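You operate a simulated robot arm through the tools that you are given. There is no shell and no other tool. Be economical: measure what you need, move in short steps, check, and stop when the job is done.

Carry out the task below with a simulated robot arm. There is one attempt and no reset: what you move stays moved.

## Task
Put the blue strap roll on the top of the long steel bench. Then take the tape roll on the top of the long steel bench and put it away on the top of the steel table. Then fetch the round grey box labelled "27" from the top of the long steel bench and set it on the top of the black shelf. Then take the pleated filter and leave it on the job card. Then pull the drawer of the water shelf open. The order counts.

It is judged by the outcome, as a careful person would: the job done as asked, and still so three seconds after it is handed in. It fails if anything else is knocked over, pushed out of place, dropped, spilled or broken.

## Robot
A 7-joint arm with a two-finger parallel gripper on a trunk, on a base that drives. Base frame: it is fixed to the floor where the robot stands at the start and does not move with it; the origin is under the middle of the robot, x ahead of it, y to its left, z up; the surface under the hand at the start is at about z = 860. Readings come in mm, degrees, newtons and seconds.
With the tool pointing down near the work surface it reaches from about 380 to 880 mm from the robot's upright axis, wherever it stands. Its first joint turns from -166.0 to 166.0 degrees. Places, roughly: blue strap roll (7x7x3 cm) [500, 100, 900]; drawer of the water shelf [700, -1900, 800]; job card [1250, 2250, 750]; pleated filter (6x6x14 cm) [1500, 2300, 900]; round grey box [1250, 2000, 750]; tape roll (7x7x4 cm) [800, 2200, 900]; top of the black shelf [3400, 2300, 900]; top of the long steel bench [800, 2100, 900]; top of the steel table [700, 100, 900]. Payload 3.43 kg.
The tool frame sits at the grasp point between the pads (the TCP): z along the fingers, y along the line on which they close. The tips reach 34 mm beyond it. Largest opening 128 mm; finger width 24, thickness 12; the body of the gripper, 48 by 130 mm, starts 96 mm behind the TCP.
Orientation is told as [roll, pitch, yaw] about the base's x, y, z axes, in that order, counted from this pose: with the fingers straight down and closing along the base's y, the tool's x points along the base's -x, its y along +y and its z along -z.

## Interface
- The arm moves only by the tool play_rows. Its argument "plan" is a list of rows, each a list of 3 entries, a list of its own where there are three numbers: the shift along the base's x, y, z in units of 250 mm (1.0 is 250 mm), then the turn, a rotation vector about the base's x, y, z in units of 180 degrees (1.0 is 180 degrees), then the gripper command, from -1 (fully open) to 1 (shut), values between in proportion. In form: [[[tx, ty, tz], [rx, ry, rz], jaw], ...]. A call has 1 to 10 rows; each row is the pose to reach, as a shift and turn from the pose commanded when the call began. A call with a number of a shift or a turn outside -1 to 1 is refused whole. Rows are played at 5 a second. More than 50 mm and 8.6 degrees between two rows, or a gripper value outside its range, and nothing of the call is played. Where a pose cannot be reached the arm comes as near as it can. A force on the tool above 40 N (or 10 N above the force at the start of the call, whichever is more), or a blocked arm, ends the call early, and 0.2 s more pass. The fingers move at their own pace (about 153 mm/s each) and stop on an object; they squeeze with about 29 N. The grip force told is the motor's: it shows also when the fingers shut on nothing. Time passes only in rows, and 0.2 s behind the last, so rows that repeat a pose let the fingers close. The reply holds the time, the measured pose of the TCP, the force on the tool along the base axes, the opening and the grip force, in the units named above and with some noise, with the torque about the TCP (base axes, N m) and any sound that the robot's microphone picked up.
- Cameras (640 x 400 px; columns grow to the right, rows downward): "scene" is now at [164.9, 17.7, 1535.5]; the picture's right is [0.29, -0.96, 0.00], its down [-0.85, -0.26, -0.46] and it looks along [0.44, 0.13, -0.89] (base axes); focal length 250 px, centre (320, 200). "wrist" rides on the gripper at [76, -11, -160] in the tool frame; the picture's right is [0.15, 0.99, 0.00], its down [-0.88, 0.13, -0.46] and it looks along [-0.45, 0.07, 0.89] (tool axes); focal length 234 px, centre (320, 200). There is no depth. A picture from a camera that has moved, and an enlarged one, comes with that camera's place and axes in the base frame and with its lens.
- capture(camera): a new picture of that camera. The clock stands still meanwhile.
- roll_base(legs): drives the robot by 1 to 6 legs, each [ahead, turn to the left] in mm and degrees, along the robot's own axes; the way and the turn of a leg run together, so that a leg with both is an arc; at most 1500 mm and 180 degrees a leg. The arm and the cameras ride along, it lands a little off, and it stops where it bumps. It gives what a move gives.
- turn_head(pan, tilt): turns the head with the scene camera to pan (to the left, within 132 degrees either way) and tilt (down, from -29 to 69), counted from straight ahead of the robot. It gives what a move gives.
- inspect(camera, box): a new picture of the part [left, top, right, bottom] of that camera's present view, enlarged. The clock stands still meanwhile.
- sign_off(): hands the job in; it is judged then, once.

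Go step by step. Nothing tells you exact positions but the pictures and the camera data: compare them with the known pose of the tool, close in by small moves and look again before you grip or let go. The budget is 165 turns and 112 pictures, counting those below and the enlarged ones. Unless the task says otherwise, let go and move clear before handing in.

The tools are called after "Emit:" by a JSON object that holds its "fn" and its "kwargs". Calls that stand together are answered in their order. play_rows: Moves the arm, as the interface text tells. Its arguments: {"type":"object","properties":{"plan":{"type":"array"}},"required":["plan"]} The other tools are called the same way: roll_base (legs) drives the base; turn_head (pan, tilt) turns the head that bears the scene camera; capture (camera) takes a picture; inspect (camera, box) takes an enlarged picture of a part of a camera's view; sign_off () hands the job in.

At the start:

```text
time_s: 0.0
tool_pos: [633.0, -111.7, 1085.9]
ee_rot: [0.1, 0.0, 0.0]
ft_force: [-0.4, -0.2, 0.1]
moment: [0.02, 0.01, 0.0]
opening: 127.7
grip_force: 0.0
robot x, y, heading: [0.5, 1.5, 0.2]
head pan, tilt: [16.9, 62.4]
```

scene: 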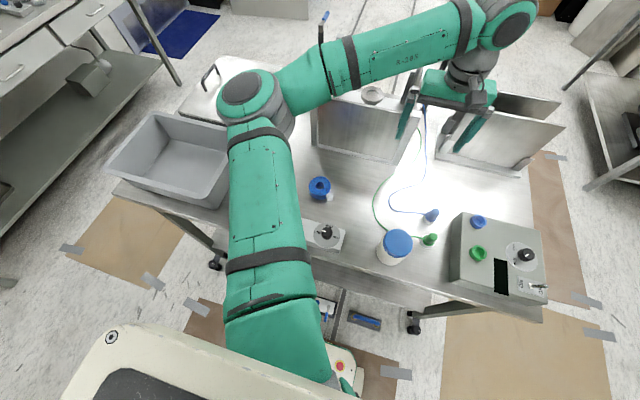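
wrist: 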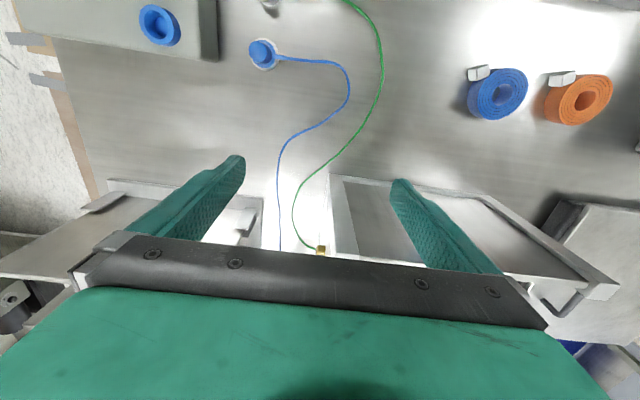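

The blue strap roll is at about (537, 130) on the table, with its buckle toward -x/-y; an orange roll sits near it. I'll move above the blue roll, turning the hand so that the fingers avoid the buckle.

Emit:
{"fn": "play_rows", "kwargs": {"plan": [[[-0.1, 0, 0.05], [0, 0, 0.04], -1], [[-0.2, 0.1, 0.05], [0, 0, 0.08], -1], [[-0.28, 0.25, 0.05], [0, 0, 0.12], -1], [[-0.36, 0.4, 0.05], [0, 0, 0.16], -1], [[-0.384, 0.55, 0.05], [0, 0, 0.2], -1], [[-0.384, 0.7, 0.05], [0, 0, 0.24], -1], [[-0.384, 0.85, 0], [0, 0, 0.28], -1], [[-0.384, 0.967, -0.1], [0, 0, 0.317], -1], [[-0.384, 0.967, -0.2], [0, 0, 0.317], -1], [[-0.384, 0.967, -0.2], [0, 0, 0.317], -1]]}}

Emit:
{"fn": "capture", "kwargs": {"camera": "wrist"}}

Emit:
{"fn": "capture", "kwargs": {"camera": "scene"}}

```text
time_s: 2.2
tool_pos: [536.6, 130.5, 1035.2]
ee_rot: [-0.1, 0.0, 57.1]
ft_force: [0.4, -0.1, -0.2]
moment: [0.02, -0.05, -0.02]
opening: 128.0
grip_force: 0.0
robot x, y, heading: [1.4, -1.6, -0.2]
head pan, tilt: [16.9, 62.4]
```

```text
109 pictures are left
camera wrist: at [506.0, 62.2, 1195.6], right [-0.91, 0.41, 0.0], down [0.37, 0.81, 0.46], along [0.19, 0.41, -0.89], focal length 234 px, centre (320, 200)
```

wrist: 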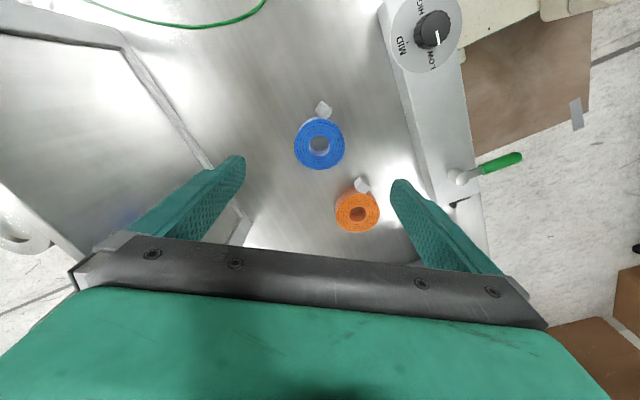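

```text
108 pictures are left
camera scene: at [164.9, 17.8, 1535.5], right [0.29, -0.96, 0.0], down [-0.85, -0.26, -0.46], along [0.44, 0.13, -0.89], focal length 250 px, centre (320, 200)
```

scene: 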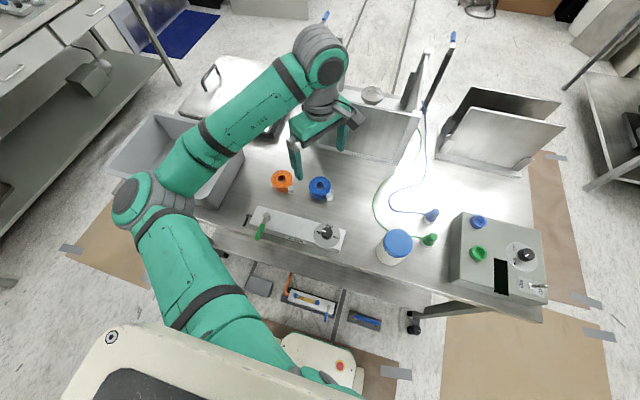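

The roll sits under the hand, with the table at about 860. I go down to TCP 899 and check before gripping.

Emit:
{"fn": "play_rows", "kwargs": {"plan": [[[0.004, 0.004, -0.16], [0, 0, 0], -1], [[0.004, 0.004, -0.32], [0, 0, 0], -1], [[0.004, 0.004, -0.44], [0, 0, 0], -1], [[0.004, 0.004, -0.5], [0, 0, 0], -1], [[0.004, 0.004, -0.544], [0, 0, 0], -1]]}}

Emit:
{"fn": "capture", "kwargs": {"camera": "wrist"}}

```text
time_s: 3.4
tool_pos: [537.6, 131.2, 901.7]
ee_rot: [0.0, 0.0, 57.0]
ft_force: [0.7, 0.5, -1.1]
moment: [0.04, 0.03, -0.03]
opening: 127.9
grip_force: 0.1
robot x, y, heading: [-5.2, 4.3, -0.2]
head pan, tilt: [16.9, 62.4]
```

```text
107 pictures are left
camera wrist: at [507.2, 62.5, 1060.1], right [-0.91, 0.42, 0.0], down [0.37, 0.81, 0.46], along [0.19, 0.41, -0.89], focal length 234 px, centre (320, 200)
```

wrist: 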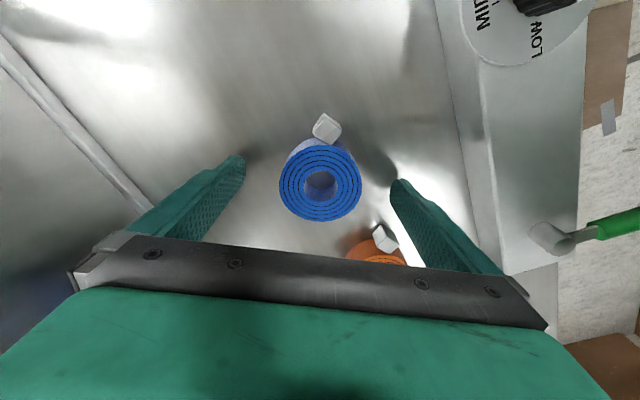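

The roll is centred between the fingers. Closing and lifting.

Emit:
{"fn": "play_rows", "kwargs": {"plan": [[[0, 0, 0], [0, 0, 0], -0.3], [[0, 0, 0], [0, 0, 0], 0.2], [[0, 0, 0], [0, 0, 0], 1], [[0, 0, 0], [0, 0, 0], 1], [[0, 0, 0.08], [0, 0, 0], 1], [[0, 0, 0.25], [0, 0, 0], 1], [[0, 0, 0.45], [0, 0, 0], 1], [[0, 0, 0.65], [0, 0, 0], 1], [[0, 0, 0.85], [0, 0, 0], 1], [[0, 0, 1.0], [0, 0, 0], 1]]}}

Emit:
{"fn": "turn_head", "kwargs": {"pan": 80, "tilt": 25}}

Emit:
{"fn": "capture", "kwargs": {"camera": "wrist"}}

Emit:
{"fn": "capture", "kwargs": {"camera": "scene"}}

```text
time_s: 5.6
tool_pos: [537.0, 131.3, 1150.8]
ee_rot: [0.0, 0.0, 57.0]
ft_force: [0.5, 0.6, -1.5]
moment: [-0.05, 0.04, 0.0]
opening: 66.9
grip_force: 28.8
robot x, y, heading: [0.1, -2.9, -0.0]
head pan, tilt: [16.9, 62.4]
```

```text
time_s: 6.9
tool_pos: [538.3, 131.7, 1150.6]
ee_rot: [0.0, 0.0, 57.1]
ft_force: [0.3, 0.3, -1.2]
moment: [-0.01, 0.01, 0.04]
opening: 66.8
grip_force: 29.4
robot x, y, heading: [-1.4, -2.7, -0.2]
head pan, tilt: [80.0, 25.0]
```

```text
106 pictures are left
camera wrist: at [507.2, 62.5, 1309.5], right [-0.91, 0.41, 0.0], down [0.37, 0.81, 0.46], along [0.19, 0.41, -0.89], focal length 234 px, centre (320, 200)
```

wrist: 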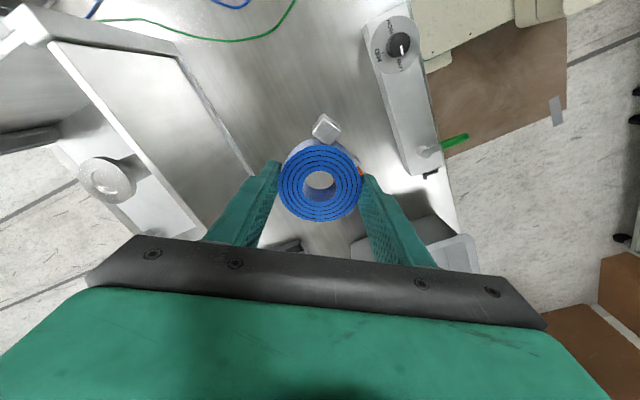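

```text
105 pictures are left
camera scene: at [119.8, 89.9, 1588.2], right [0.98, -0.17, 0.0], down [-0.07, -0.42, -0.91], along [0.16, 0.89, -0.42], focal length 250 px, centre (320, 200)
```

scene: 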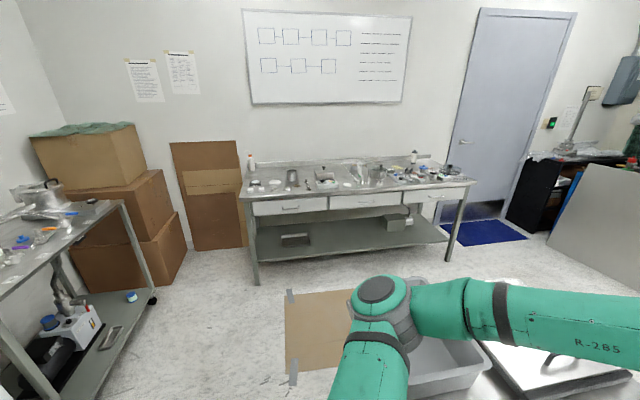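

The blue roll is held. The long bench is at my left with its front edge at about y = 1640. I look behind before backing off and turning.

Emit:
{"fn": "turn_head", "kwargs": {"pan": 132, "tilt": 45}}

Emit:
{"fn": "capture", "kwargs": {"camera": "scene"}}

Emit:
{"fn": "turn_head", "kwargs": {"pan": 60, "tilt": 60}}

Emit:
{"fn": "capture", "kwargs": {"camera": "scene"}}

```text
time_s: 8.1
tool_pos: [537.9, 132.1, 1149.6]
ee_rot: [-0.1, 0.0, 57.1]
ft_force: [-1.1, -0.3, -1.2]
moment: [0.0, 0.05, 0.02]
opening: 66.8
grip_force: 29.3
robot x, y, heading: [0.2, -2.6, -0.1]
head pan, tilt: [131.8, 45.0]
```

```text
104 pictures are left
camera scene: at [49.6, 59.9, 1557.7], right [0.75, 0.67, 0.0], down [0.47, -0.53, -0.71], along [-0.47, 0.53, -0.71], focal length 250 px, centre (320, 200)
```

scene: 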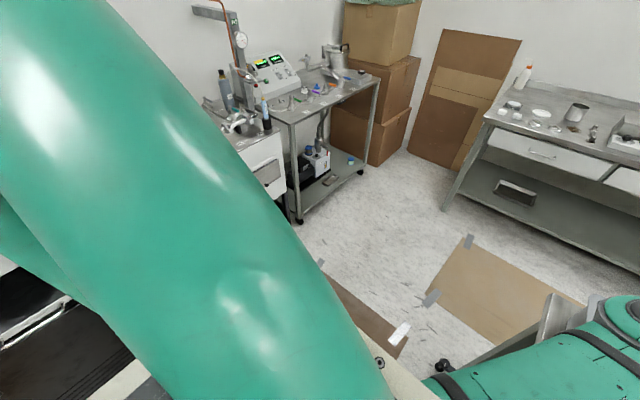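

```text
time_s: 9.6
tool_pos: [537.9, 131.6, 1149.6]
ee_rot: [0.0, -0.1, 57.1]
ft_force: [0.1, -0.1, -0.9]
moment: [0.01, -0.01, 0.01]
opening: 66.8
grip_force: 29.3
robot x, y, heading: [1.5, 0.5, -0.1]
head pan, tilt: [60.0, 60.0]
```

```text
103 pictures are left
camera scene: at [137.1, 57.0, 1538.2], right [0.87, -0.5, 0.0], down [-0.43, -0.75, -0.5], along [0.25, 0.43, -0.87], focal length 250 px, centre (320, 200)
```

scene: 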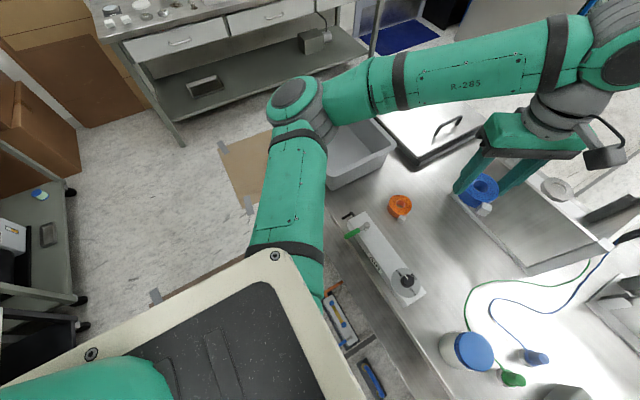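

Clear behind and to the left. I'll back off, turn left, drive up the aisle and turn toward +x.

Emit:
{"fn": "roll_base", "kwargs": {"legs": [[-250, 0], [0, 90], [1100, 0], [0, -90]]}}

Emit:
{"fn": "turn_head", "kwargs": {"pan": 0, "tilt": 40}}

Emit:
{"fn": "capture", "kwargs": {"camera": "scene"}}

```text
time_s: 12.5
tool_pos: [267.1, 200.2, 1149.5]
ee_rot: [-0.1, -0.1, 64.5]
ft_force: [0.7, 0.0, -1.7]
moment: [0.02, 0.03, 0.03]
opening: 66.8
grip_force: 29.6
robot x, y, heading: [-250.3, 0.4, 7.3]
head pan, tilt: [60.0, 60.0]
stopped in leg 2: the robot was blocked; the commanded pose is now the measured one
```

```text
time_s: 13.8
tool_pos: [266.0, 200.1, 1150.1]
ee_rot: [-0.1, 0.0, 64.4]
ft_force: [-0.1, 0.2, -0.3]
moment: [0.01, -0.01, -0.02]
opening: 66.9
grip_force: 29.2
robot x, y, heading: [-250.3, -0.5, 7.2]
head pan, tilt: [0.0, 40.0]
```

```text
102 pictures are left
camera scene: at [-62.6, 23.4, 1564.9], right [0.13, -0.99, 0.0], down [-0.64, -0.08, -0.77], along [0.76, 0.1, -0.64], focal length 250 px, centre (320, 200)
```

scene: 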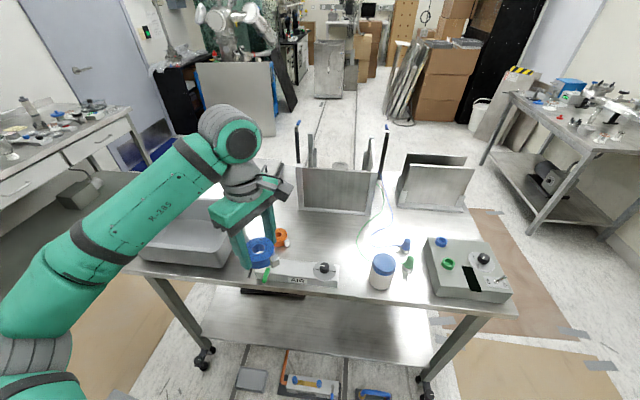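

The turn was blocked, most likely by something behind me. I look to see what.

Emit:
{"fn": "turn_head", "kwargs": {"pan": 132, "tilt": 60}}

Emit:
{"fn": "capture", "kwargs": {"camera": "scene"}}

Emit:
{"fn": "turn_head", "kwargs": {"pan": -132, "tilt": 55}}

Emit:
{"fn": "capture", "kwargs": {"camera": "scene"}}

```text
time_s: 15.9
tool_pos: [266.4, 199.4, 1150.0]
ee_rot: [0.0, -0.1, 64.5]
ft_force: [-0.8, 0.4, -0.8]
moment: [0.04, -0.01, 0.0]
opening: 66.9
grip_force: 29.3
robot x, y, heading: [-252.0, -0.5, 7.1]
head pan, tilt: [131.8, 60.0]
```

```text
101 pictures are left
camera scene: at [-197.2, 56.6, 1538.2], right [0.66, 0.75, 0.0], down [0.65, -0.57, -0.5], along [-0.38, 0.33, -0.87], focal length 250 px, centre (320, 200)
```

scene: 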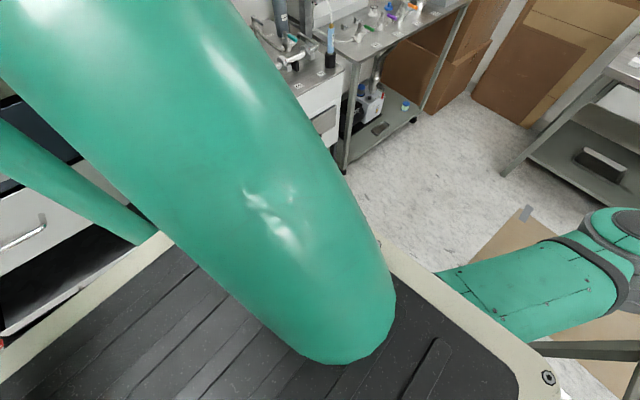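

```text
time_s: 19.6
tool_pos: [265.9, 200.4, 1150.5]
ee_rot: [0.0, 0.0, 64.5]
ft_force: [-0.6, 0.1, -1.4]
moment: [0.01, -0.01, 0.0]
opening: 66.8
grip_force: 28.2
robot x, y, heading: [-248.5, 5.5, 7.0]
head pan, tilt: [-131.8, 55.0]
```

```text
100 pictures are left
camera scene: at [-187.9, -46.6, 1544.3], right [-0.82, 0.57, 0.0], down [0.47, 0.67, -0.57], along [-0.33, -0.47, -0.82], focal length 250 px, centre (320, 200)
```

scene: 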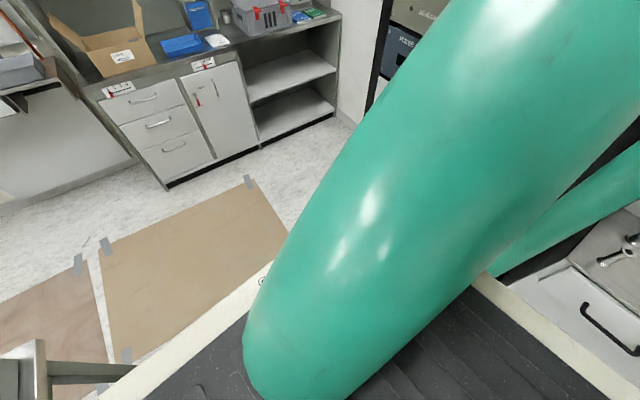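

A steel cabinet stands close behind me. I go 100 mm forward to be midway between it and the table and try the turn again.

Emit:
{"fn": "roll_base", "kwargs": {"legs": [[0, -7], [110, 0], [0, 45]]}}

```text
time_s: 23.7
tool_pos: [147.2, 474.4, 1149.0]
ee_rot: [0.0, -0.1, 102.3]
ft_force: [-0.2, 0.0, -1.5]
moment: [0.01, -0.02, -0.01]
opening: 67.0
grip_force: 29.1
robot x, y, heading: [-141.7, 2.7, 45.3]
head pan, tilt: [-131.8, 55.0]
```

Emit:
{"fn": "roll_base", "kwargs": {"legs": [[0, 45], [1100, 0]]}}

Emit:
{"fn": "turn_head", "kwargs": {"pan": -50, "tilt": 45}}

Emit:
{"fn": "capture", "kwargs": {"camera": "scene"}}

```text
time_s: 31.6
tool_pos: [-279.0, 1627.3, 1150.6]
ee_rot: [0.0, -0.1, 147.5]
ft_force: [0.0, -0.4, -1.8]
moment: [0.01, -0.01, 0.01]
opening: 67.2
grip_force: 28.9
robot x, y, heading: [-143.1, 1092.6, 90.7]
head pan, tilt: [-131.8, 55.0]
```

```text
time_s: 33.1
tool_pos: [-278.8, 1628.7, 1150.2]
ee_rot: [-0.1, 0.0, 147.5]
ft_force: [-0.3, 0.3, -2.2]
moment: [0.0, 0.0, 0.02]
opening: 66.4
grip_force: 29.1
robot x, y, heading: [-142.1, 1087.6, 90.5]
head pan, tilt: [-50.0, 45.0]
```

```text
99 pictures are left
camera scene: at [-83.2, 1247.6, 1557.7], right [0.65, -0.76, 0.0], down [-0.54, -0.46, -0.71], along [0.54, 0.46, -0.71], focal length 250 px, centre (320, 200)
```

scene: 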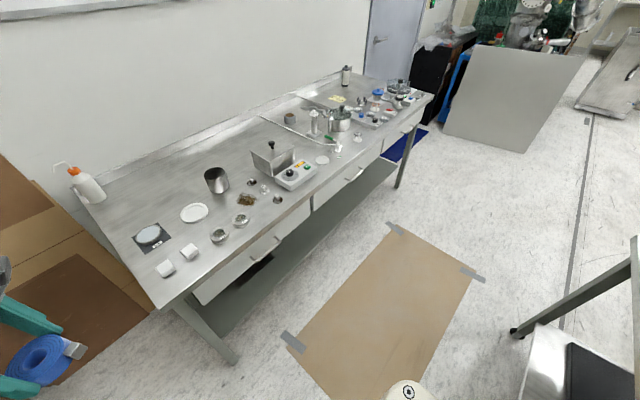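

The bench is clear: brown tape roll near (800, 2215), yellow job card near (1250, 2280), filter near (1480, 2330). I drive to about x = 690 and face the bench.

Emit:
{"fn": "roll_base", "kwargs": {"legs": [[0, -90.5], [835, 0], [0, 90]]}}

Emit:
{"fn": "turn_head", "kwargs": {"pan": 0, "tilt": 45}}

Emit:
{"fn": "capture", "kwargs": {"camera": "scene"}}

```text
time_s: 43.5
tool_pos: [1148.6, 1408.7, 1150.1]
ee_rot: [0.0, 0.0, 77.2]
ft_force: [0.3, -0.3, -1.7]
moment: [0.03, 0.04, -0.02]
opening: 66.9
grip_force: 28.9
robot x, y, heading: [686.1, 1100.5, 16.6]
head pan, tilt: [-50.0, 45.0]
stopped in leg 3: the robot was blocked; the commanded pose is now the measured one
```

```text
time_s: 44.7
tool_pos: [1148.6, 1410.9, 1149.4]
ee_rot: [0.0, 0.1, 77.2]
ft_force: [0.2, 0.0, -1.4]
moment: [0.0, 0.01, 0.01]
opening: 67.1
grip_force: 29.4
robot x, y, heading: [684.2, 1100.0, 16.8]
head pan, tilt: [0.0, 45.0]
```

```text
98 pictures are left
camera scene: at [865.4, 1152.9, 1557.7], right [0.29, -0.96, 0.0], down [-0.68, -0.2, -0.71], along [0.68, 0.2, -0.71], focal length 250 px, centre (320, 200)
```

scene: 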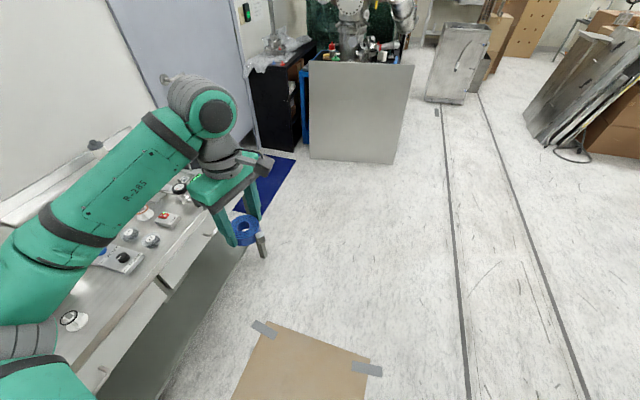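

The rear of the base met the end of the table. I drive on along this heading to the middle of the aisle, then turn to the bench.

Emit:
{"fn": "roll_base", "kwargs": {"legs": [[320, 0], [0, 73.2]]}}

Emit:
{"fn": "turn_head", "kwargs": {"pan": 0, "tilt": 40}}

Emit:
{"fn": "capture", "kwargs": {"camera": "scene"}}

```text
time_s: 48.9
tool_pos: [1183.6, 1722.0, 1150.6]
ee_rot: [0.1, 0.1, 113.9]
ft_force: [0.0, -0.2, -2.3]
moment: [-0.05, 0.06, 0.0]
opening: 66.6
grip_force: 28.7
robot x, y, heading: [997.7, 1201.6, 42.6]
head pan, tilt: [0.0, 45.0]
stopped in leg 2: the robot was blocked; the commanded pose is now the measured one
```

```text
time_s: 49.6
tool_pos: [1186.0, 1721.2, 1149.3]
ee_rot: [0.0, 0.1, 113.6]
ft_force: [0.3, -0.2, -1.4]
moment: [-0.01, -0.03, 0.02]
opening: 66.6
grip_force: 29.2
robot x, y, heading: [997.9, 1197.8, 42.2]
head pan, tilt: [0.0, 40.0]
```

```text
97 pictures are left
camera scene: at [1139.2, 1326.3, 1564.9], right [0.67, -0.74, 0.0], down [-0.48, -0.43, -0.77], along [0.57, 0.52, -0.64], focal length 250 px, centre (320, 200)
```

scene: 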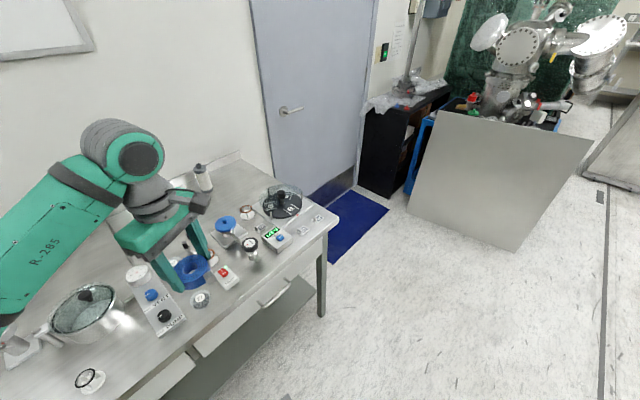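

Blocked again. I look down at both sides to see which part of the base is touching.

Emit:
{"fn": "turn_head", "kwargs": {"pan": 60, "tilt": 69}}

Emit:
{"fn": "capture", "kwargs": {"camera": "scene"}}

Emit:
{"fn": "turn_head", "kwargs": {"pan": -120, "tilt": 55}}

Emit:
{"fn": "capture", "kwargs": {"camera": "scene"}}

```text
time_s: 50.9
tool_pos: [1185.3, 1721.3, 1150.2]
ee_rot: [0.1, 0.0, 113.7]
ft_force: [0.6, -0.2, -0.6]
moment: [0.0, 0.01, 0.01]
opening: 66.8
grip_force: 29.0
robot x, y, heading: [998.4, 1199.1, 42.5]
head pan, tilt: [60.0, 68.8]
```

```text
96 pictures are left
camera scene: at [1064.5, 1323.8, 1528.8], right [0.98, 0.21, 0.0], down [0.2, -0.91, -0.36], along [-0.08, 0.35, -0.93], focal length 250 px, centre (320, 200)
```

scene: 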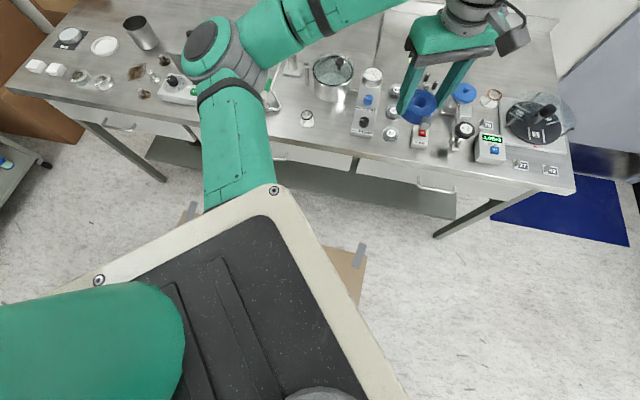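

```text
time_s: 53.6
tool_pos: [1185.7, 1721.7, 1149.1]
ee_rot: [0.0, 0.1, 113.8]
ft_force: [-0.5, 0.4, -1.2]
moment: [-0.03, 0.03, -0.03]
opening: 66.9
grip_force: 28.8
robot x, y, heading: [999.0, 1198.5, 42.3]
head pan, tilt: [-120.0, 55.0]
```

```text
95 pictures are left
camera scene: at [1091.7, 1198.6, 1544.3], right [-0.98, -0.21, 0.0], down [-0.17, 0.8, -0.57], along [0.12, -0.56, -0.82], focal length 250 px, centre (320, 200)
```

scene: 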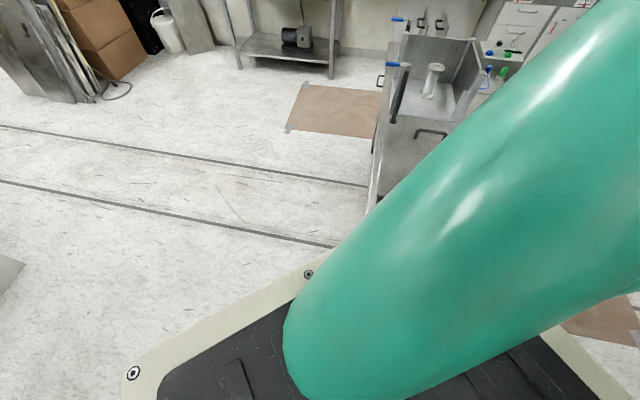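

The rear right corner of the base touches the far corner of the table (about 1024, 734); the bench's front edge really lies near y = 1736. A little forward should clear it for the turn.

Emit:
{"fn": "roll_base", "kwargs": {"legs": [[75, 0], [0, 47.5]]}}

Emit:
{"fn": "turn_head", "kwargs": {"pan": 15, "tilt": 45}}

Emit:
{"fn": "capture", "kwargs": {"camera": "scene"}}

```text
time_s: 55.6
tool_pos: [1142.2, 1798.6, 1149.4]
ee_rot: [0.0, 0.2, 124.3]
ft_force: [0.0, -0.4, -0.9]
moment: [-0.01, 0.02, 0.03]
opening: 66.9
grip_force: 28.4
robot x, y, heading: [1055.9, 1253.2, 52.7]
head pan, tilt: [-120.0, 55.0]
stopped in leg 2: the robot was blocked; the commanded pose is now the measured one
```

```text
time_s: 57.8
tool_pos: [1142.6, 1795.5, 1149.8]
ee_rot: [0.1, 0.1, 124.3]
ft_force: [-0.3, -0.2, -1.3]
moment: [0.02, -0.02, -0.01]
opening: 66.6
grip_force: 29.2
robot x, y, heading: [1058.2, 1246.9, 52.8]
head pan, tilt: [15.0, 45.0]
```

```text
94 pictures are left
camera scene: at [1148.8, 1407.4, 1557.7], right [0.92, -0.38, 0.0], down [-0.27, -0.65, -0.71], along [0.27, 0.65, -0.71], focal length 250 px, centre (320, 200)
```

scene: 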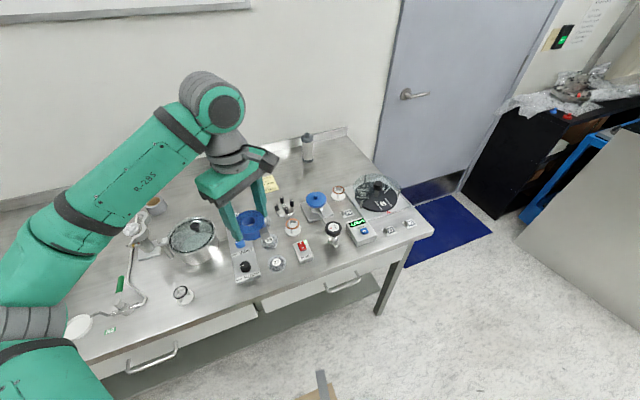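

Turning fully toward the bench isn't possible here, but the front strip of the bench near (985, 1798) looks free and within reach, so I'll check it for the blue roll.

Emit:
{"fn": "inspect", "kwargs": {"camera": "scene", "box": [60, 130, 440, 370]}}

Emit:
{"fn": "capture", "kwargs": {"camera": "wrist"}}

```text
1.67 times, centred on (250, 250) of scene
camera zoom: at [1148.8, 1407.4, 1557.7], right [0.92, -0.38, 0.0], down [-0.27, -0.65, -0.71], along [0.27, 0.65, -0.71], focal length 417 px, centre (437, 117)
```

zoom: 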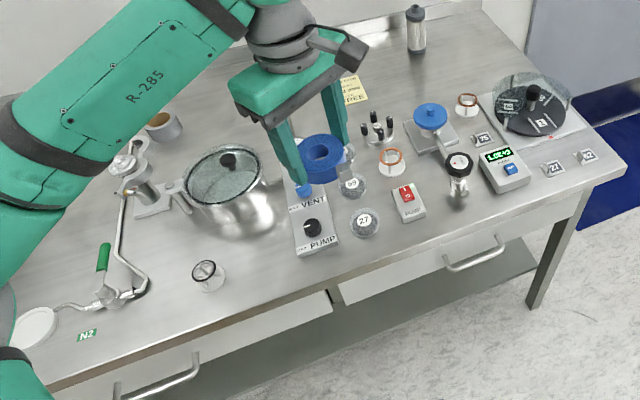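

```text
92 pictures are left
camera wrist: at [1194.8, 1742.1, 1309.5], right [-0.73, -0.68, 0.0], down [-0.6, 0.65, 0.45], along [-0.31, 0.33, -0.89], focal length 234 px, centre (320, 200)
```

wrist: 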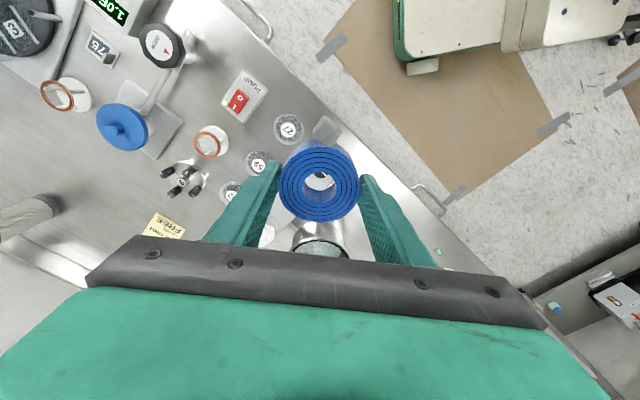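

"27" is the grey round tin near the pump box. I put the blue roll in the free gap near (983, 1790), going above it first.

Emit:
{"fn": "play_rows", "kwargs": {"plan": [[[-0.15, 0, 0], [0, 0, 0.015], -0.04], [[-0.32, -0.01, 0], [0, 0, 0.03], -0.04], [[-0.48, -0.02, 0], [0, 0, 0.045], -0.04], [[-0.64, -0.022, 0], [0, 0, 0.0594], -0.04], [[-0.64, -0.022, -0.18], [0, 0, 0.0594], -0.04], [[-0.64, -0.022, -0.36], [0, 0, 0.0594], -0.04], [[-0.64, -0.022, -0.5], [0, 0, 0.0594], -0.04]]}}

Emit:
{"fn": "capture", "kwargs": {"camera": "wrist"}}

Emit:
{"fn": "capture", "kwargs": {"camera": "scene"}}

```text
time_s: 59.4
tool_pos: [981.2, 1792.3, 1023.2]
ee_rot: [0.0, 0.0, 135.0]
ft_force: [-1.2, 0.6, 0.7]
moment: [-0.01, -0.03, 0.01]
opening: 67.9
grip_force: 1.0
robot x, y, heading: [1055.7, 1248.6, 52.7]
head pan, tilt: [15.0, 45.0]
```

```text
91 pictures are left
camera wrist: at [1044.8, 1747.3, 1183.4], right [-0.6, -0.8, 0.0], down [-0.72, 0.53, 0.45], along [-0.37, 0.27, -0.89], focal length 234 px, centre (320, 200)
```

wrist: 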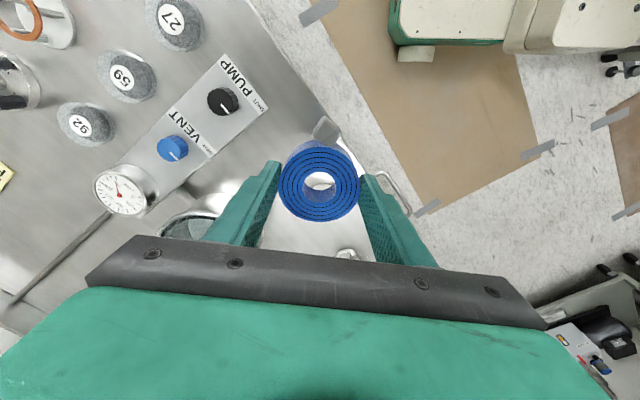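

```text
90 pictures are left
camera scene: at [1148.7, 1407.4, 1557.7], right [0.92, -0.38, 0.0], down [-0.27, -0.65, -0.71], along [0.27, 0.65, -0.71], focal length 250 px, centre (320, 200)
```

scene: 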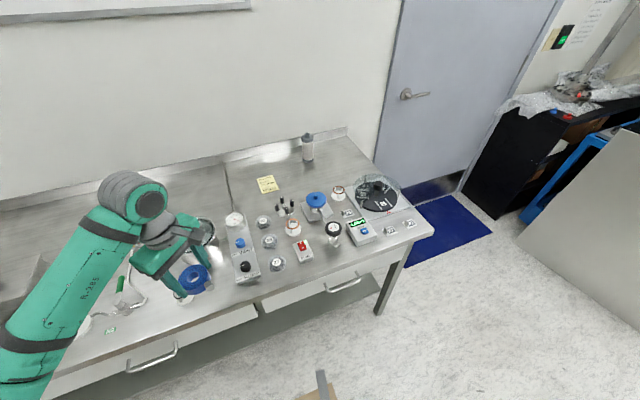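

I see I commanded a jaw value that loosened the grip; I tighten it at once, then shift 20 mm inward from the bench edge (edge is near y = 1750).

Emit:
{"fn": "play_rows", "kwargs": {"plan": [[[0, 0, 0], [0, 0, 0], 1], [[0, 0, 0], [0, 0, 0], 1], [[0, 0.03, 0], [0, 0, 0], 1], [[0.008, 0.08, 0], [0, 0, 0], 1], [[0.008, 0.08, -0.15], [0, 0, 0], 1], [[0.008, 0.08, -0.3], [0, 0, 0], 1], [[0.008, 0.08, -0.36], [0, 0, 0], 1]]}}

Emit:
{"fn": "capture", "kwargs": {"camera": "wrist"}}

Emit:
{"fn": "inspect", "kwargs": {"camera": "scene", "box": [100, 200, 340, 350]}}

```text
time_s: 61.0
tool_pos: [982.9, 1811.7, 933.6]
ee_rot: [0.0, 0.1, 135.0]
ft_force: [0.4, -0.1, -0.3]
moment: [0.0, -0.02, 0.02]
opening: 66.7
grip_force: 28.5
robot x, y, heading: [1058.8, 1252.2, 52.7]
head pan, tilt: [15.0, 45.0]
```

```text
89 pictures are left
camera wrist: at [1046.0, 1767.8, 1093.5], right [-0.6, -0.8, 0.0], down [-0.72, 0.53, 0.45], along [-0.36, 0.27, -0.89], focal length 234 px, centre (320, 200)
```

wrist: 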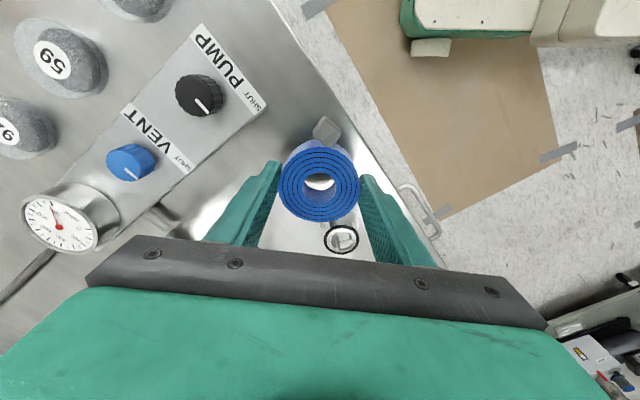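

```text
2.67 times, centred on (220, 275) of scene
camera zoom: at [1148.7, 1407.4, 1557.7], right [0.92, -0.38, 0.0], down [-0.27, -0.65, -0.71], along [0.27, 0.65, -0.71], focal length 667 px, centre (587, 0)
```

zoom: 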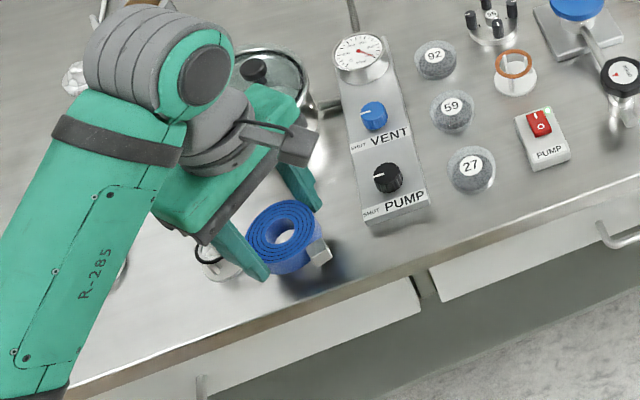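

Good view; a small glass is close, so I shift 8 mm toward +x and lower gently until contact.

Emit:
{"fn": "play_rows", "kwargs": {"plan": [[[0.033, -0.024, 0], [0, 0, 0], 1], [[0.033, -0.024, -0.06], [0, 0, 0], 1], [[0.033, -0.024, -0.1], [0, 0, 0], 1], [[0.033, -0.024, -0.115], [0, 0, 0], 1], [[0.033, -0.024, -0.13], [0, 0, 0], 1]]}}

```text
time_s: 62.2
tool_pos: [991.6, 1805.4, 902.6]
ee_rot: [0.1, 0.1, 135.0]
ft_force: [0.6, -1.6, 4.2]
moment: [0.04, 0.12, 0.04]
opening: 66.7
grip_force: 28.9
robot x, y, heading: [1052.5, 1249.2, 52.5]
head pan, tilt: [15.0, 45.0]
```

Contact is felt at 902.6. I open a little and lift straight up.

Emit:
{"fn": "play_rows", "kwargs": {"plan": [[[0, 0, -0.004], [0, 0, 0], 0.0], [[0, 0, -0.004], [0, 0, 0], -0.15], [[0, 0, -0.004], [0, 0, 0], -0.3], [[0, 0, 0], [0, 0, 0], -0.3], [[0, 0, 0.1], [0, 0, 0], -0.3], [[0, 0, 0.3], [0, 0, 0], -0.3], [[0, 0, 0.5], [0, 0, 0], -0.3], [[0, 0, 0.7], [0, 0, 0], -0.3], [[0, 0, 0.9], [0, 0, 0], -0.3], [[0, 0, 1], [0, 0, 0], -0.3]]}}

Emit:
{"fn": "capture", "kwargs": {"camera": "wrist"}}

Emit:
{"fn": "inspect", "kwargs": {"camera": "scene", "box": [60, 130, 440, 370]}}

```text
time_s: 64.4
tool_pos: [992.5, 1806.2, 1152.4]
ee_rot: [-0.1, 0.1, 134.9]
ft_force: [-0.1, 1.0, -0.1]
moment: [0.01, 0.01, -0.01]
opening: 83.3
grip_force: 0.2
robot x, y, heading: [1054.3, 1248.5, 52.5]
head pan, tilt: [15.0, 45.0]
```

```text
87 pictures are left
camera wrist: at [1055.1, 1761.3, 1312.8], right [-0.6, -0.8, 0.0], down [-0.72, 0.53, 0.45], along [-0.36, 0.27, -0.89], focal length 234 px, centre (320, 200)
```

wrist: 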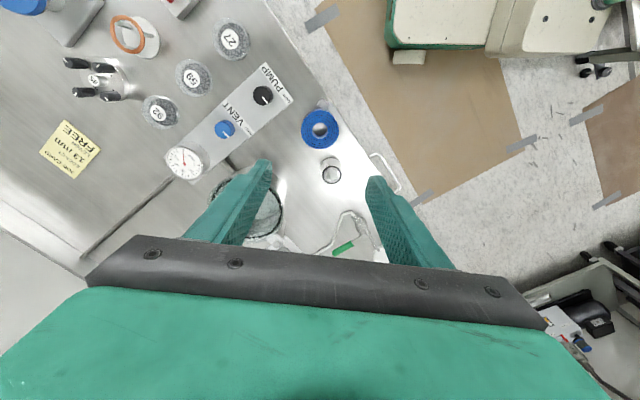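

```text
1.67 times, centred on (250, 250) of scene
camera zoom: at [1148.6, 1407.6, 1557.7], right [0.92, -0.38, 0.0], down [-0.27, -0.65, -0.71], along [0.27, 0.65, -0.71], focal length 417 px, centre (437, 117)
```

zoom: 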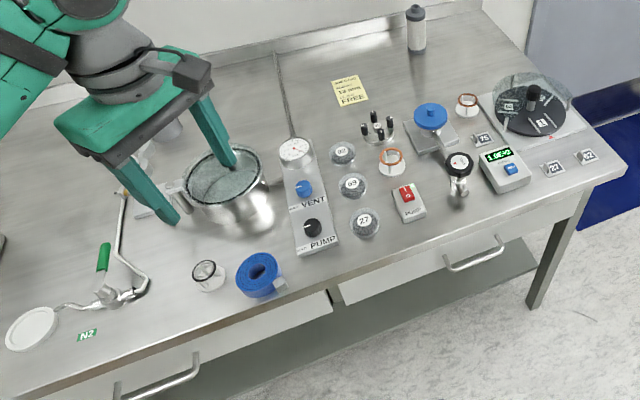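

The blue roll stands well. The front of the base is short and its rear long, so moving forward gives room to turn; I go to y ≈ 1370 and along to x ≈ 830 facing the bench.

Emit:
{"fn": "roll_base", "kwargs": {"legs": [[150, 0], [0, 127.5], [310, 0], [0, -90]]}}

Emit:
{"fn": "turn_head", "kwargs": {"pan": 0, "tilt": 45}}

Emit:
{"fn": "capture", "kwargs": {"camera": "scene"}}

```text
time_s: 77.8
tool_pos: [435.3, 1756.3, 1152.3]
ee_rot: [0.0, 0.0, 174.0]
ft_force: [-0.4, -0.3, -0.2]
moment: [-0.02, 0.0, -0.03]
opening: 83.1
grip_force: 0.0
robot x, y, heading: [835.2, 1363.8, 91.5]
head pan, tilt: [15.0, 45.0]
```

```text
time_s: 78.6
tool_pos: [434.2, 1755.2, 1153.0]
ee_rot: [0.0, 0.1, 174.1]
ft_force: [-0.4, -0.8, 0.0]
moment: [-0.01, 0.0, 0.02]
opening: 83.2
grip_force: 0.0
robot x, y, heading: [831.0, 1363.3, 91.5]
head pan, tilt: [0.0, 45.0]
```

```text
85 pictures are left
camera scene: at [826.7, 1548.2, 1557.7], right [1.0, 0.03, 0.0], down [0.02, -0.71, -0.71], along [-0.02, 0.71, -0.71], focal length 250 px, centre (320, 200)
```

scene: 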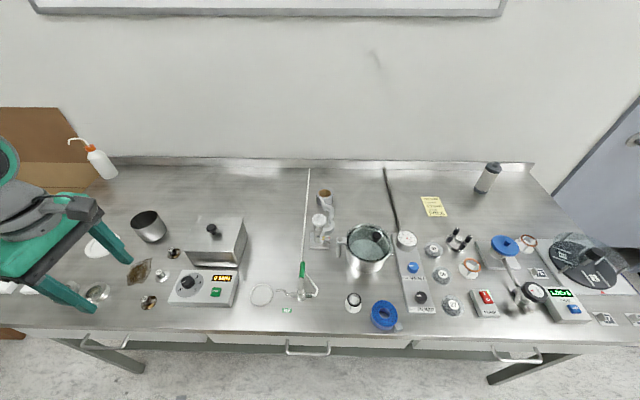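

Now facing the bench. The tape roll stands right behind a small glass/metal fitting; I zoom in on it.

Emit:
{"fn": "inspect", "kwargs": {"camera": "scene", "box": [260, 160, 420, 260]}}

Emit:
{"fn": "play_rows", "kwargs": {"plan": [[[0.15, 0.1, 0], [0, 0, -0.03], -1], [[0.3, 0.2, 0], [0, 0, -0.06], -1], [[0.45, 0.3, 0], [0, 0, -0.09], -1], [[0.6, 0.4, 0.02], [0, 0, -0.12], -1], [[0.75, 0.5, 0.04], [0, 0, -0.15], -1], [[0.9, 0.6, 0.05], [0, 0, -0.18], -1]]}}

```text
4.00 times, centred on (340, 210) of scene
camera zoom: at [826.7, 1548.2, 1557.7], right [1.0, 0.03, 0.0], down [0.02, -0.71, -0.71], along [-0.02, 0.71, -0.71], focal length 1000 px, centre (240, 160)
```

zoom: 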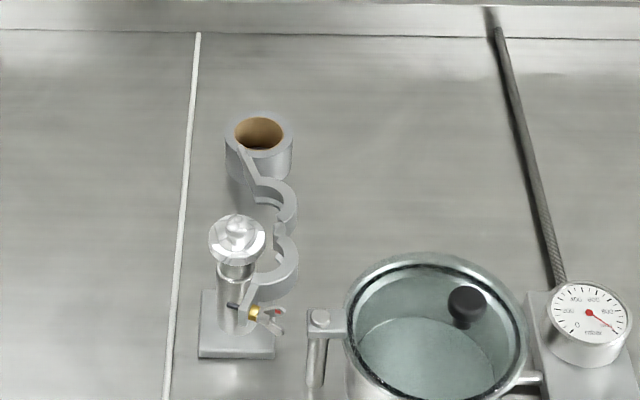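

```text
time_s: 80.0
tool_pos: [659.6, 1905.9, 1164.9]
ee_rot: [-0.1, 0.1, 141.5]
ft_force: [-1.2, 0.7, -0.3]
moment: [0.04, -0.09, 0.02]
opening: 128.0
grip_force: 0.0
robot x, y, heading: [836.9, 1360.0, 91.5]
head pan, tilt: [0.0, 45.0]
```

The roll is at about (825, 2230), its loose tail curling forward toward the metal fitting. I move 80 mm nearer and place the hand above with the fingers closing along x.

Emit:
{"fn": "roll_base", "kwargs": {"legs": [[80, 0]]}}

Emit:
{"fn": "play_rows", "kwargs": {"plan": [[[0.1, 0.1, 0], [0, 0, -0.04], -1], [[0.2, 0.2, 0], [0, 0, -0.08], -1], [[0.3, 0.32, 0], [0, 0, -0.12], -1], [[0.42, 0.45, 0], [0, 0, -0.16], -1], [[0.53, 0.6, 0], [0, 0, -0.2], -1], [[0.6, 0.75, 0], [0, 0, -0.24], -1], [[0.66, 0.87, 0], [0, 0, -0.28], -1], [[0.66, 0.96, -0.1], [0, 0, -0.286], -1], [[0.66, 0.96, -0.2], [0, 0, -0.286], -1], [[0.66, 0.96, -0.3], [0, 0, -0.286], -1]]}}

Emit:
{"fn": "capture", "kwargs": {"camera": "wrist"}}

Emit:
{"fn": "capture", "kwargs": {"camera": "scene"}}

```text
time_s: 81.1
tool_pos: [658.5, 1985.7, 1165.7]
ee_rot: [0.0, 0.1, 141.6]
ft_force: [-0.3, -1.2, -0.5]
moment: [-0.01, 0.0, -0.01]
opening: 127.7
grip_force: 0.2
robot x, y, heading: [834.6, 1442.7, 91.7]
head pan, tilt: [0.0, 45.0]
```

```text
time_s: 83.3
tool_pos: [822.4, 2225.8, 1090.7]
ee_rot: [-0.1, 0.0, 90.0]
ft_force: [0.4, -0.1, 0.1]
moment: [-0.01, 0.0, 0.03]
opening: 127.9
grip_force: 0.1
robot x, y, heading: [834.3, 1442.4, 91.5]
head pan, tilt: [0.0, 45.0]
```

```text
83 pictures are left
camera wrist: at [835.5, 2151.7, 1250.6], right [-0.99, -0.15, 0.0], down [-0.13, 0.88, 0.45], along [-0.07, 0.45, -0.89], focal length 234 px, centre (320, 200)
```

wrist: 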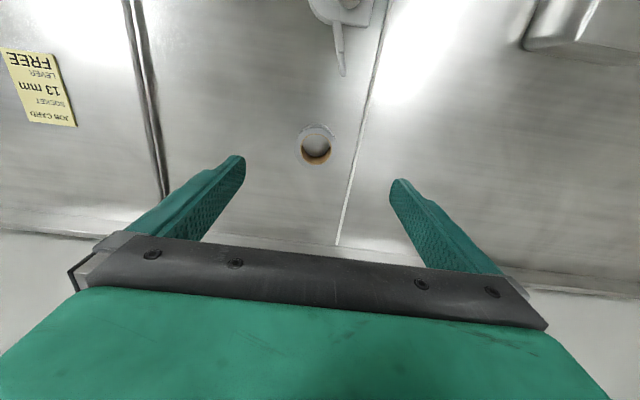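

```text
82 pictures are left
camera scene: at [824.8, 1628.6, 1557.7], right [1.0, 0.03, 0.0], down [0.02, -0.71, -0.71], along [-0.02, 0.71, -0.71], focal length 250 px, centre (320, 200)
```

scene: 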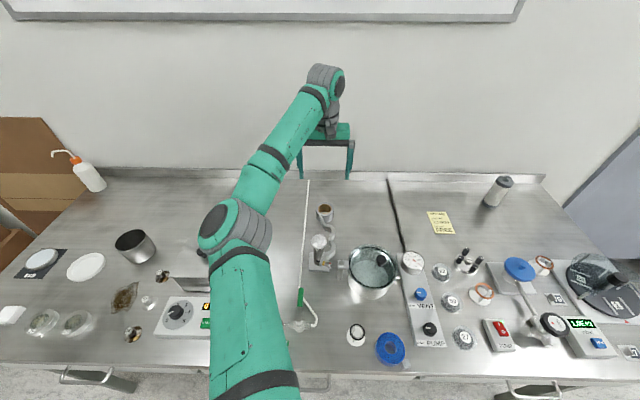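

Emit:
{"fn": "inspect", "kwargs": {"camera": "wrist", "box": [240, 40, 400, 200]}}

```text
2.50 times, centred on (320, 120) of wrist
camera zoom: at [835.5, 2151.7, 1250.6], right [-0.99, -0.15, 0.0], down [-0.13, 0.88, 0.45], along [-0.07, 0.45, -0.89], focal length 585 px, centre (320, 400)
```

zoom: 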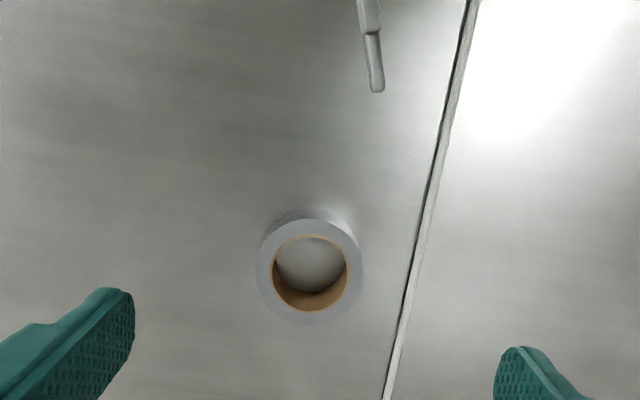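

No tail after all: that was the fitting's clamp. A tube lies at x ≈ 758, so I use a diagonal grip with a narrower opening (100 mm) and come down part way.

Emit:
{"fn": "play_rows", "kwargs": {"plan": [[[0.014, 0.036, 0], [0, 0, 0.04], -0.5625], [[0.014, 0.036, -0.05], [0, 0, 0.08], -0.5625], [[0.014, 0.036, -0.1], [0, 0, 0.12], -0.5625], [[0.014, 0.036, -0.2], [0, 0, 0.16], -0.5625], [[0.014, 0.036, -0.3], [0, 0, 0.2], -0.5625], [[0.014, 0.036, -0.4], [0, 0, 0.24], -0.5625], [[0.014, 0.036, -0.5], [0, 0, 0.25], -0.5625]]}}

Emit:
{"fn": "capture", "kwargs": {"camera": "wrist"}}

```text
time_s: 84.9
tool_pos: [825.9, 2234.8, 966.0]
ee_rot: [0.0, 0.1, 135.2]
ft_force: [-0.2, -0.2, 0.7]
moment: [0.01, -0.02, 0.05]
opening: 100.2
grip_force: 0.1
robot x, y, heading: [828.4, 1443.0, 91.4]
head pan, tilt: [0.0, 45.0]
```

```text
80 pictures are left
camera wrist: at [888.9, 2190.5, 1126.0], right [-0.59, -0.81, 0.0], down [-0.72, 0.53, 0.45], along [-0.37, 0.27, -0.89], focal length 234 px, centre (320, 200)
```

wrist: 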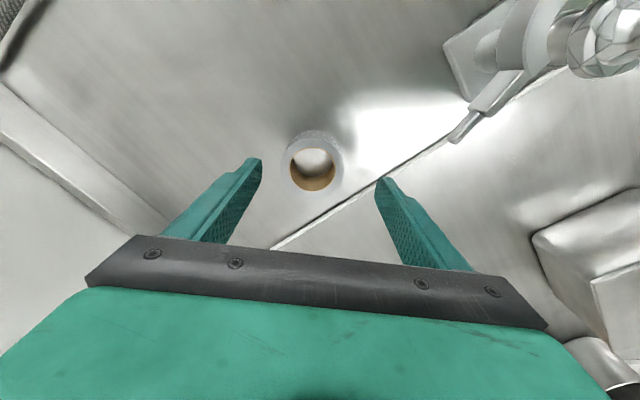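

Emit:
{"fn": "play_rows", "kwargs": {"plan": [[[0.013, 0.022, -0.1], [0, 0, 0], -0.5625], [[0.013, 0.022, -0.2], [0, 0, 0], -0.5625], [[0.013, 0.022, -0.264], [0, 0, 0], -0.5625], [[0.013, 0.022, -0.264], [0, 0, 0], -0.5625]]}}

Emit:
{"fn": "capture", "kwargs": {"camera": "wrist"}}

```text
time_s: 85.9
tool_pos: [828.4, 2240.8, 899.6]
ee_rot: [-0.1, 0.2, 135.1]
ft_force: [0.6, 0.0, -0.5]
moment: [0.02, 0.01, 0.01]
opening: 100.0
grip_force: 0.0
robot x, y, heading: [830.3, 1443.2, 91.2]
head pan, tilt: [0.0, 45.0]
```

```text
79 pictures are left
camera wrist: at [891.9, 2196.6, 1059.5], right [-0.59, -0.8, 0.0], down [-0.72, 0.53, 0.45], along [-0.37, 0.27, -0.89], focal length 234 px, centre (320, 200)
```

wrist: 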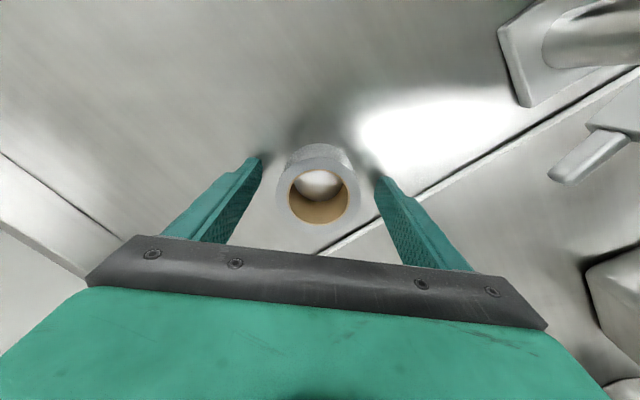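

Centred. I close and lift straight up.

Emit:
{"fn": "play_rows", "kwargs": {"plan": [[[0, 0, 0], [0, 0, 0], 0.2], [[0, 0, 0], [0, 0, 0], 1], [[0, 0, 0], [0, 0, 0], 1], [[0, 0, 0.06], [0, 0, 0], 1], [[0, 0, 0.2], [0, 0, 0], 1], [[0, 0, 0.4], [0, 0, 0], 1], [[0, 0, 0.6], [0, 0, 0], 1], [[0, 0, 0.8], [0, 0, 0], 1], [[0, 0, 1.0], [0, 0, 0], 1]]}}

Emit:
{"fn": "capture", "kwargs": {"camera": "wrist"}}

```text
time_s: 87.9
tool_pos: [828.4, 2241.2, 1150.1]
ee_rot: [0.1, 0.2, 135.1]
ft_force: [-0.5, 0.4, -1.5]
moment: [-0.06, -0.03, -0.01]
opening: 62.1
grip_force: 29.5
robot x, y, heading: [830.4, 1444.2, 91.1]
head pan, tilt: [0.0, 45.0]
```

```text
78 pictures are left
camera wrist: at [891.4, 2196.7, 1310.1], right [-0.59, -0.8, 0.0], down [-0.72, 0.53, 0.45], along [-0.37, 0.27, -0.89], focal length 234 px, centre (320, 200)
```

wrist: 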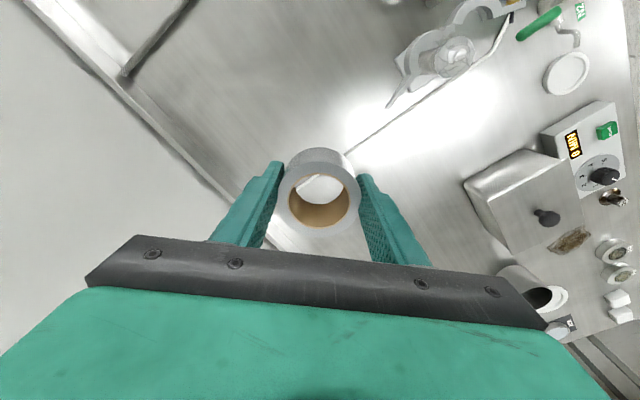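

The tape roll is held. I draw the hand in, back off the bench, and drive in an S to stand parallel to the steel table's end, so the arm can reach over it sideways.

Emit:
{"fn": "play_rows", "kwargs": {"plan": [[[0, -0.19, 0.02], [0, 0, 0], 1], [[0, -0.38, 0.04], [0, 0, 0], 1], [[0, -0.57, 0.06], [0, 0, 0], 1], [[0, -0.76, 0.08], [0, 0, 0], 1], [[0, -0.95, 0.1], [0, 0, 0], 1]]}}

Emit:
{"fn": "roll_base", "kwargs": {"legs": [[-172, 0], [0, 89], [450, 30], [450, -30], [-600, 0]]}}

Emit:
{"fn": "turn_head", "kwargs": {"pan": 80, "tilt": 45}}

Emit:
{"fn": "capture", "kwargs": {"camera": "scene"}}

```text
time_s: 89.1
tool_pos: [829.5, 2001.2, 1175.9]
ee_rot: [0.2, 0.2, 135.1]
ft_force: [-0.4, -0.4, -0.7]
moment: [-0.03, 0.01, 0.04]
opening: 62.2
grip_force: 28.8
robot x, y, heading: [831.4, 1442.5, 91.7]
head pan, tilt: [0.0, 45.0]
```

```text
time_s: 102.4
tool_pos: [27.0, 1048.8, 1175.1]
ee_rot: [0.0, 0.1, -136.2]
ft_force: [-0.2, -0.4, -1.5]
moment: [0.02, 0.01, 0.0]
opening: 61.6
grip_force: 29.0
robot x, y, heading: [584.6, 1034.5, -179.9]
head pan, tilt: [0.0, 45.0]
```

```text
time_s: 104.0
tool_pos: [27.2, 1050.9, 1176.0]
ee_rot: [0.0, 0.1, -136.2]
ft_force: [-0.2, 0.2, -1.0]
moment: [0.0, -0.04, -0.05]
opening: 61.6
grip_force: 28.7
robot x, y, heading: [585.3, 1042.1, -179.9]
head pan, tilt: [80.0, 45.0]
```

```text
77 pictures are left
camera scene: at [465.6, 957.7, 1557.7], right [-0.98, 0.17, 0.0], down [0.12, 0.7, -0.71], along [-0.12, -0.7, -0.71], focal length 250 px, centre (320, 200)
```

scene: 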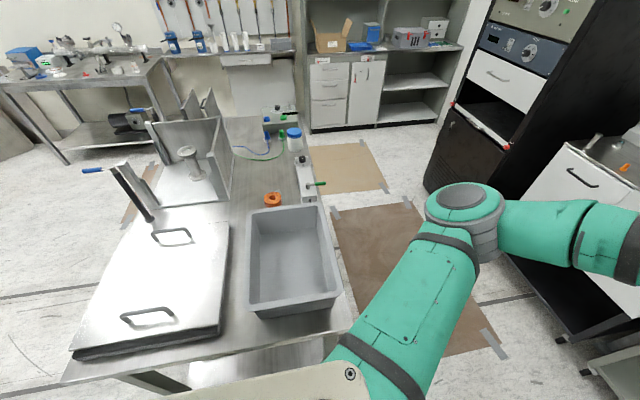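

The parallel stand works. A free spot on the table is near (630, 205), between the orange roll and the plate rack; I swing the arm over in steps.

Emit:
{"fn": "play_rows", "kwargs": {"plan": [[[0.125, -0.125, 0], [0, 0, 0.033], 1], [[0.25, -0.25, 0], [0, 0, 0.067], 1], [[0.375, -0.375, 0], [0, 0, 0.1], 1], [[0.5, -0.5, 0], [0, 0, 0.133], 1], [[0.625, -0.625, 0], [0, 0, 0.167], 1], [[0.75, -0.75, 0], [0, 0, 0.2], 1], [[0.875, -0.875, 0], [0, 0, 0.233], 1], [[1, -1, 0], [0, 0, 0.267], 1]]}}

Emit:
{"fn": "play_rows", "kwargs": {"plan": [[[0.086, -0.143, 0], [0, 0, 0.035], 1], [[0.171, -0.286, 0], [0, 0, 0.07], 1], [[0.257, -0.429, 0], [0, 0, 0.105], 1], [[0.343, -0.571, 0], [0, 0, 0.139], 1], [[0.429, -0.714, 0], [0, 0, 0.174], 1], [[0.514, -0.857, 0], [0, 0, 0.209], 1], [[0.6, -1, 0], [0, 0, 0.244], 1]]}}

Emit:
{"fn": "capture", "kwargs": {"camera": "scene"}}

```text
time_s: 105.8
tool_pos: [276.3, 798.4, 1175.2]
ee_rot: [0.0, 0.1, -88.1]
ft_force: [0.6, 0.3, -1.8]
moment: [0.02, -0.03, 0.01]
opening: 61.7
grip_force: 28.9
robot x, y, heading: [585.6, 1037.7, -179.9]
head pan, tilt: [80.0, 45.0]
```

```text
time_s: 107.4
tool_pos: [427.9, 551.6, 1175.5]
ee_rot: [0.1, 0.1, -44.1]
ft_force: [0.1, -0.9, -1.4]
moment: [0.06, 0.0, 0.02]
opening: 61.4
grip_force: 28.9
robot x, y, heading: [588.2, 1040.7, -179.8]
head pan, tilt: [80.0, 45.0]
```

```text
76 pictures are left
camera scene: at [465.6, 957.6, 1557.7], right [-0.99, 0.17, 0.0], down [0.12, 0.7, -0.71], along [-0.12, -0.7, -0.71], focal length 250 px, centre (320, 200)
```

scene: 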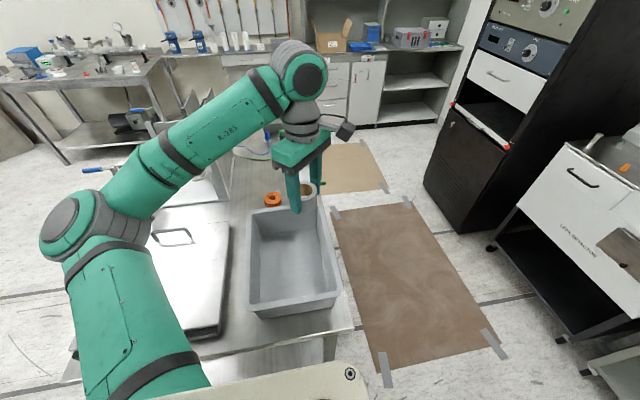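

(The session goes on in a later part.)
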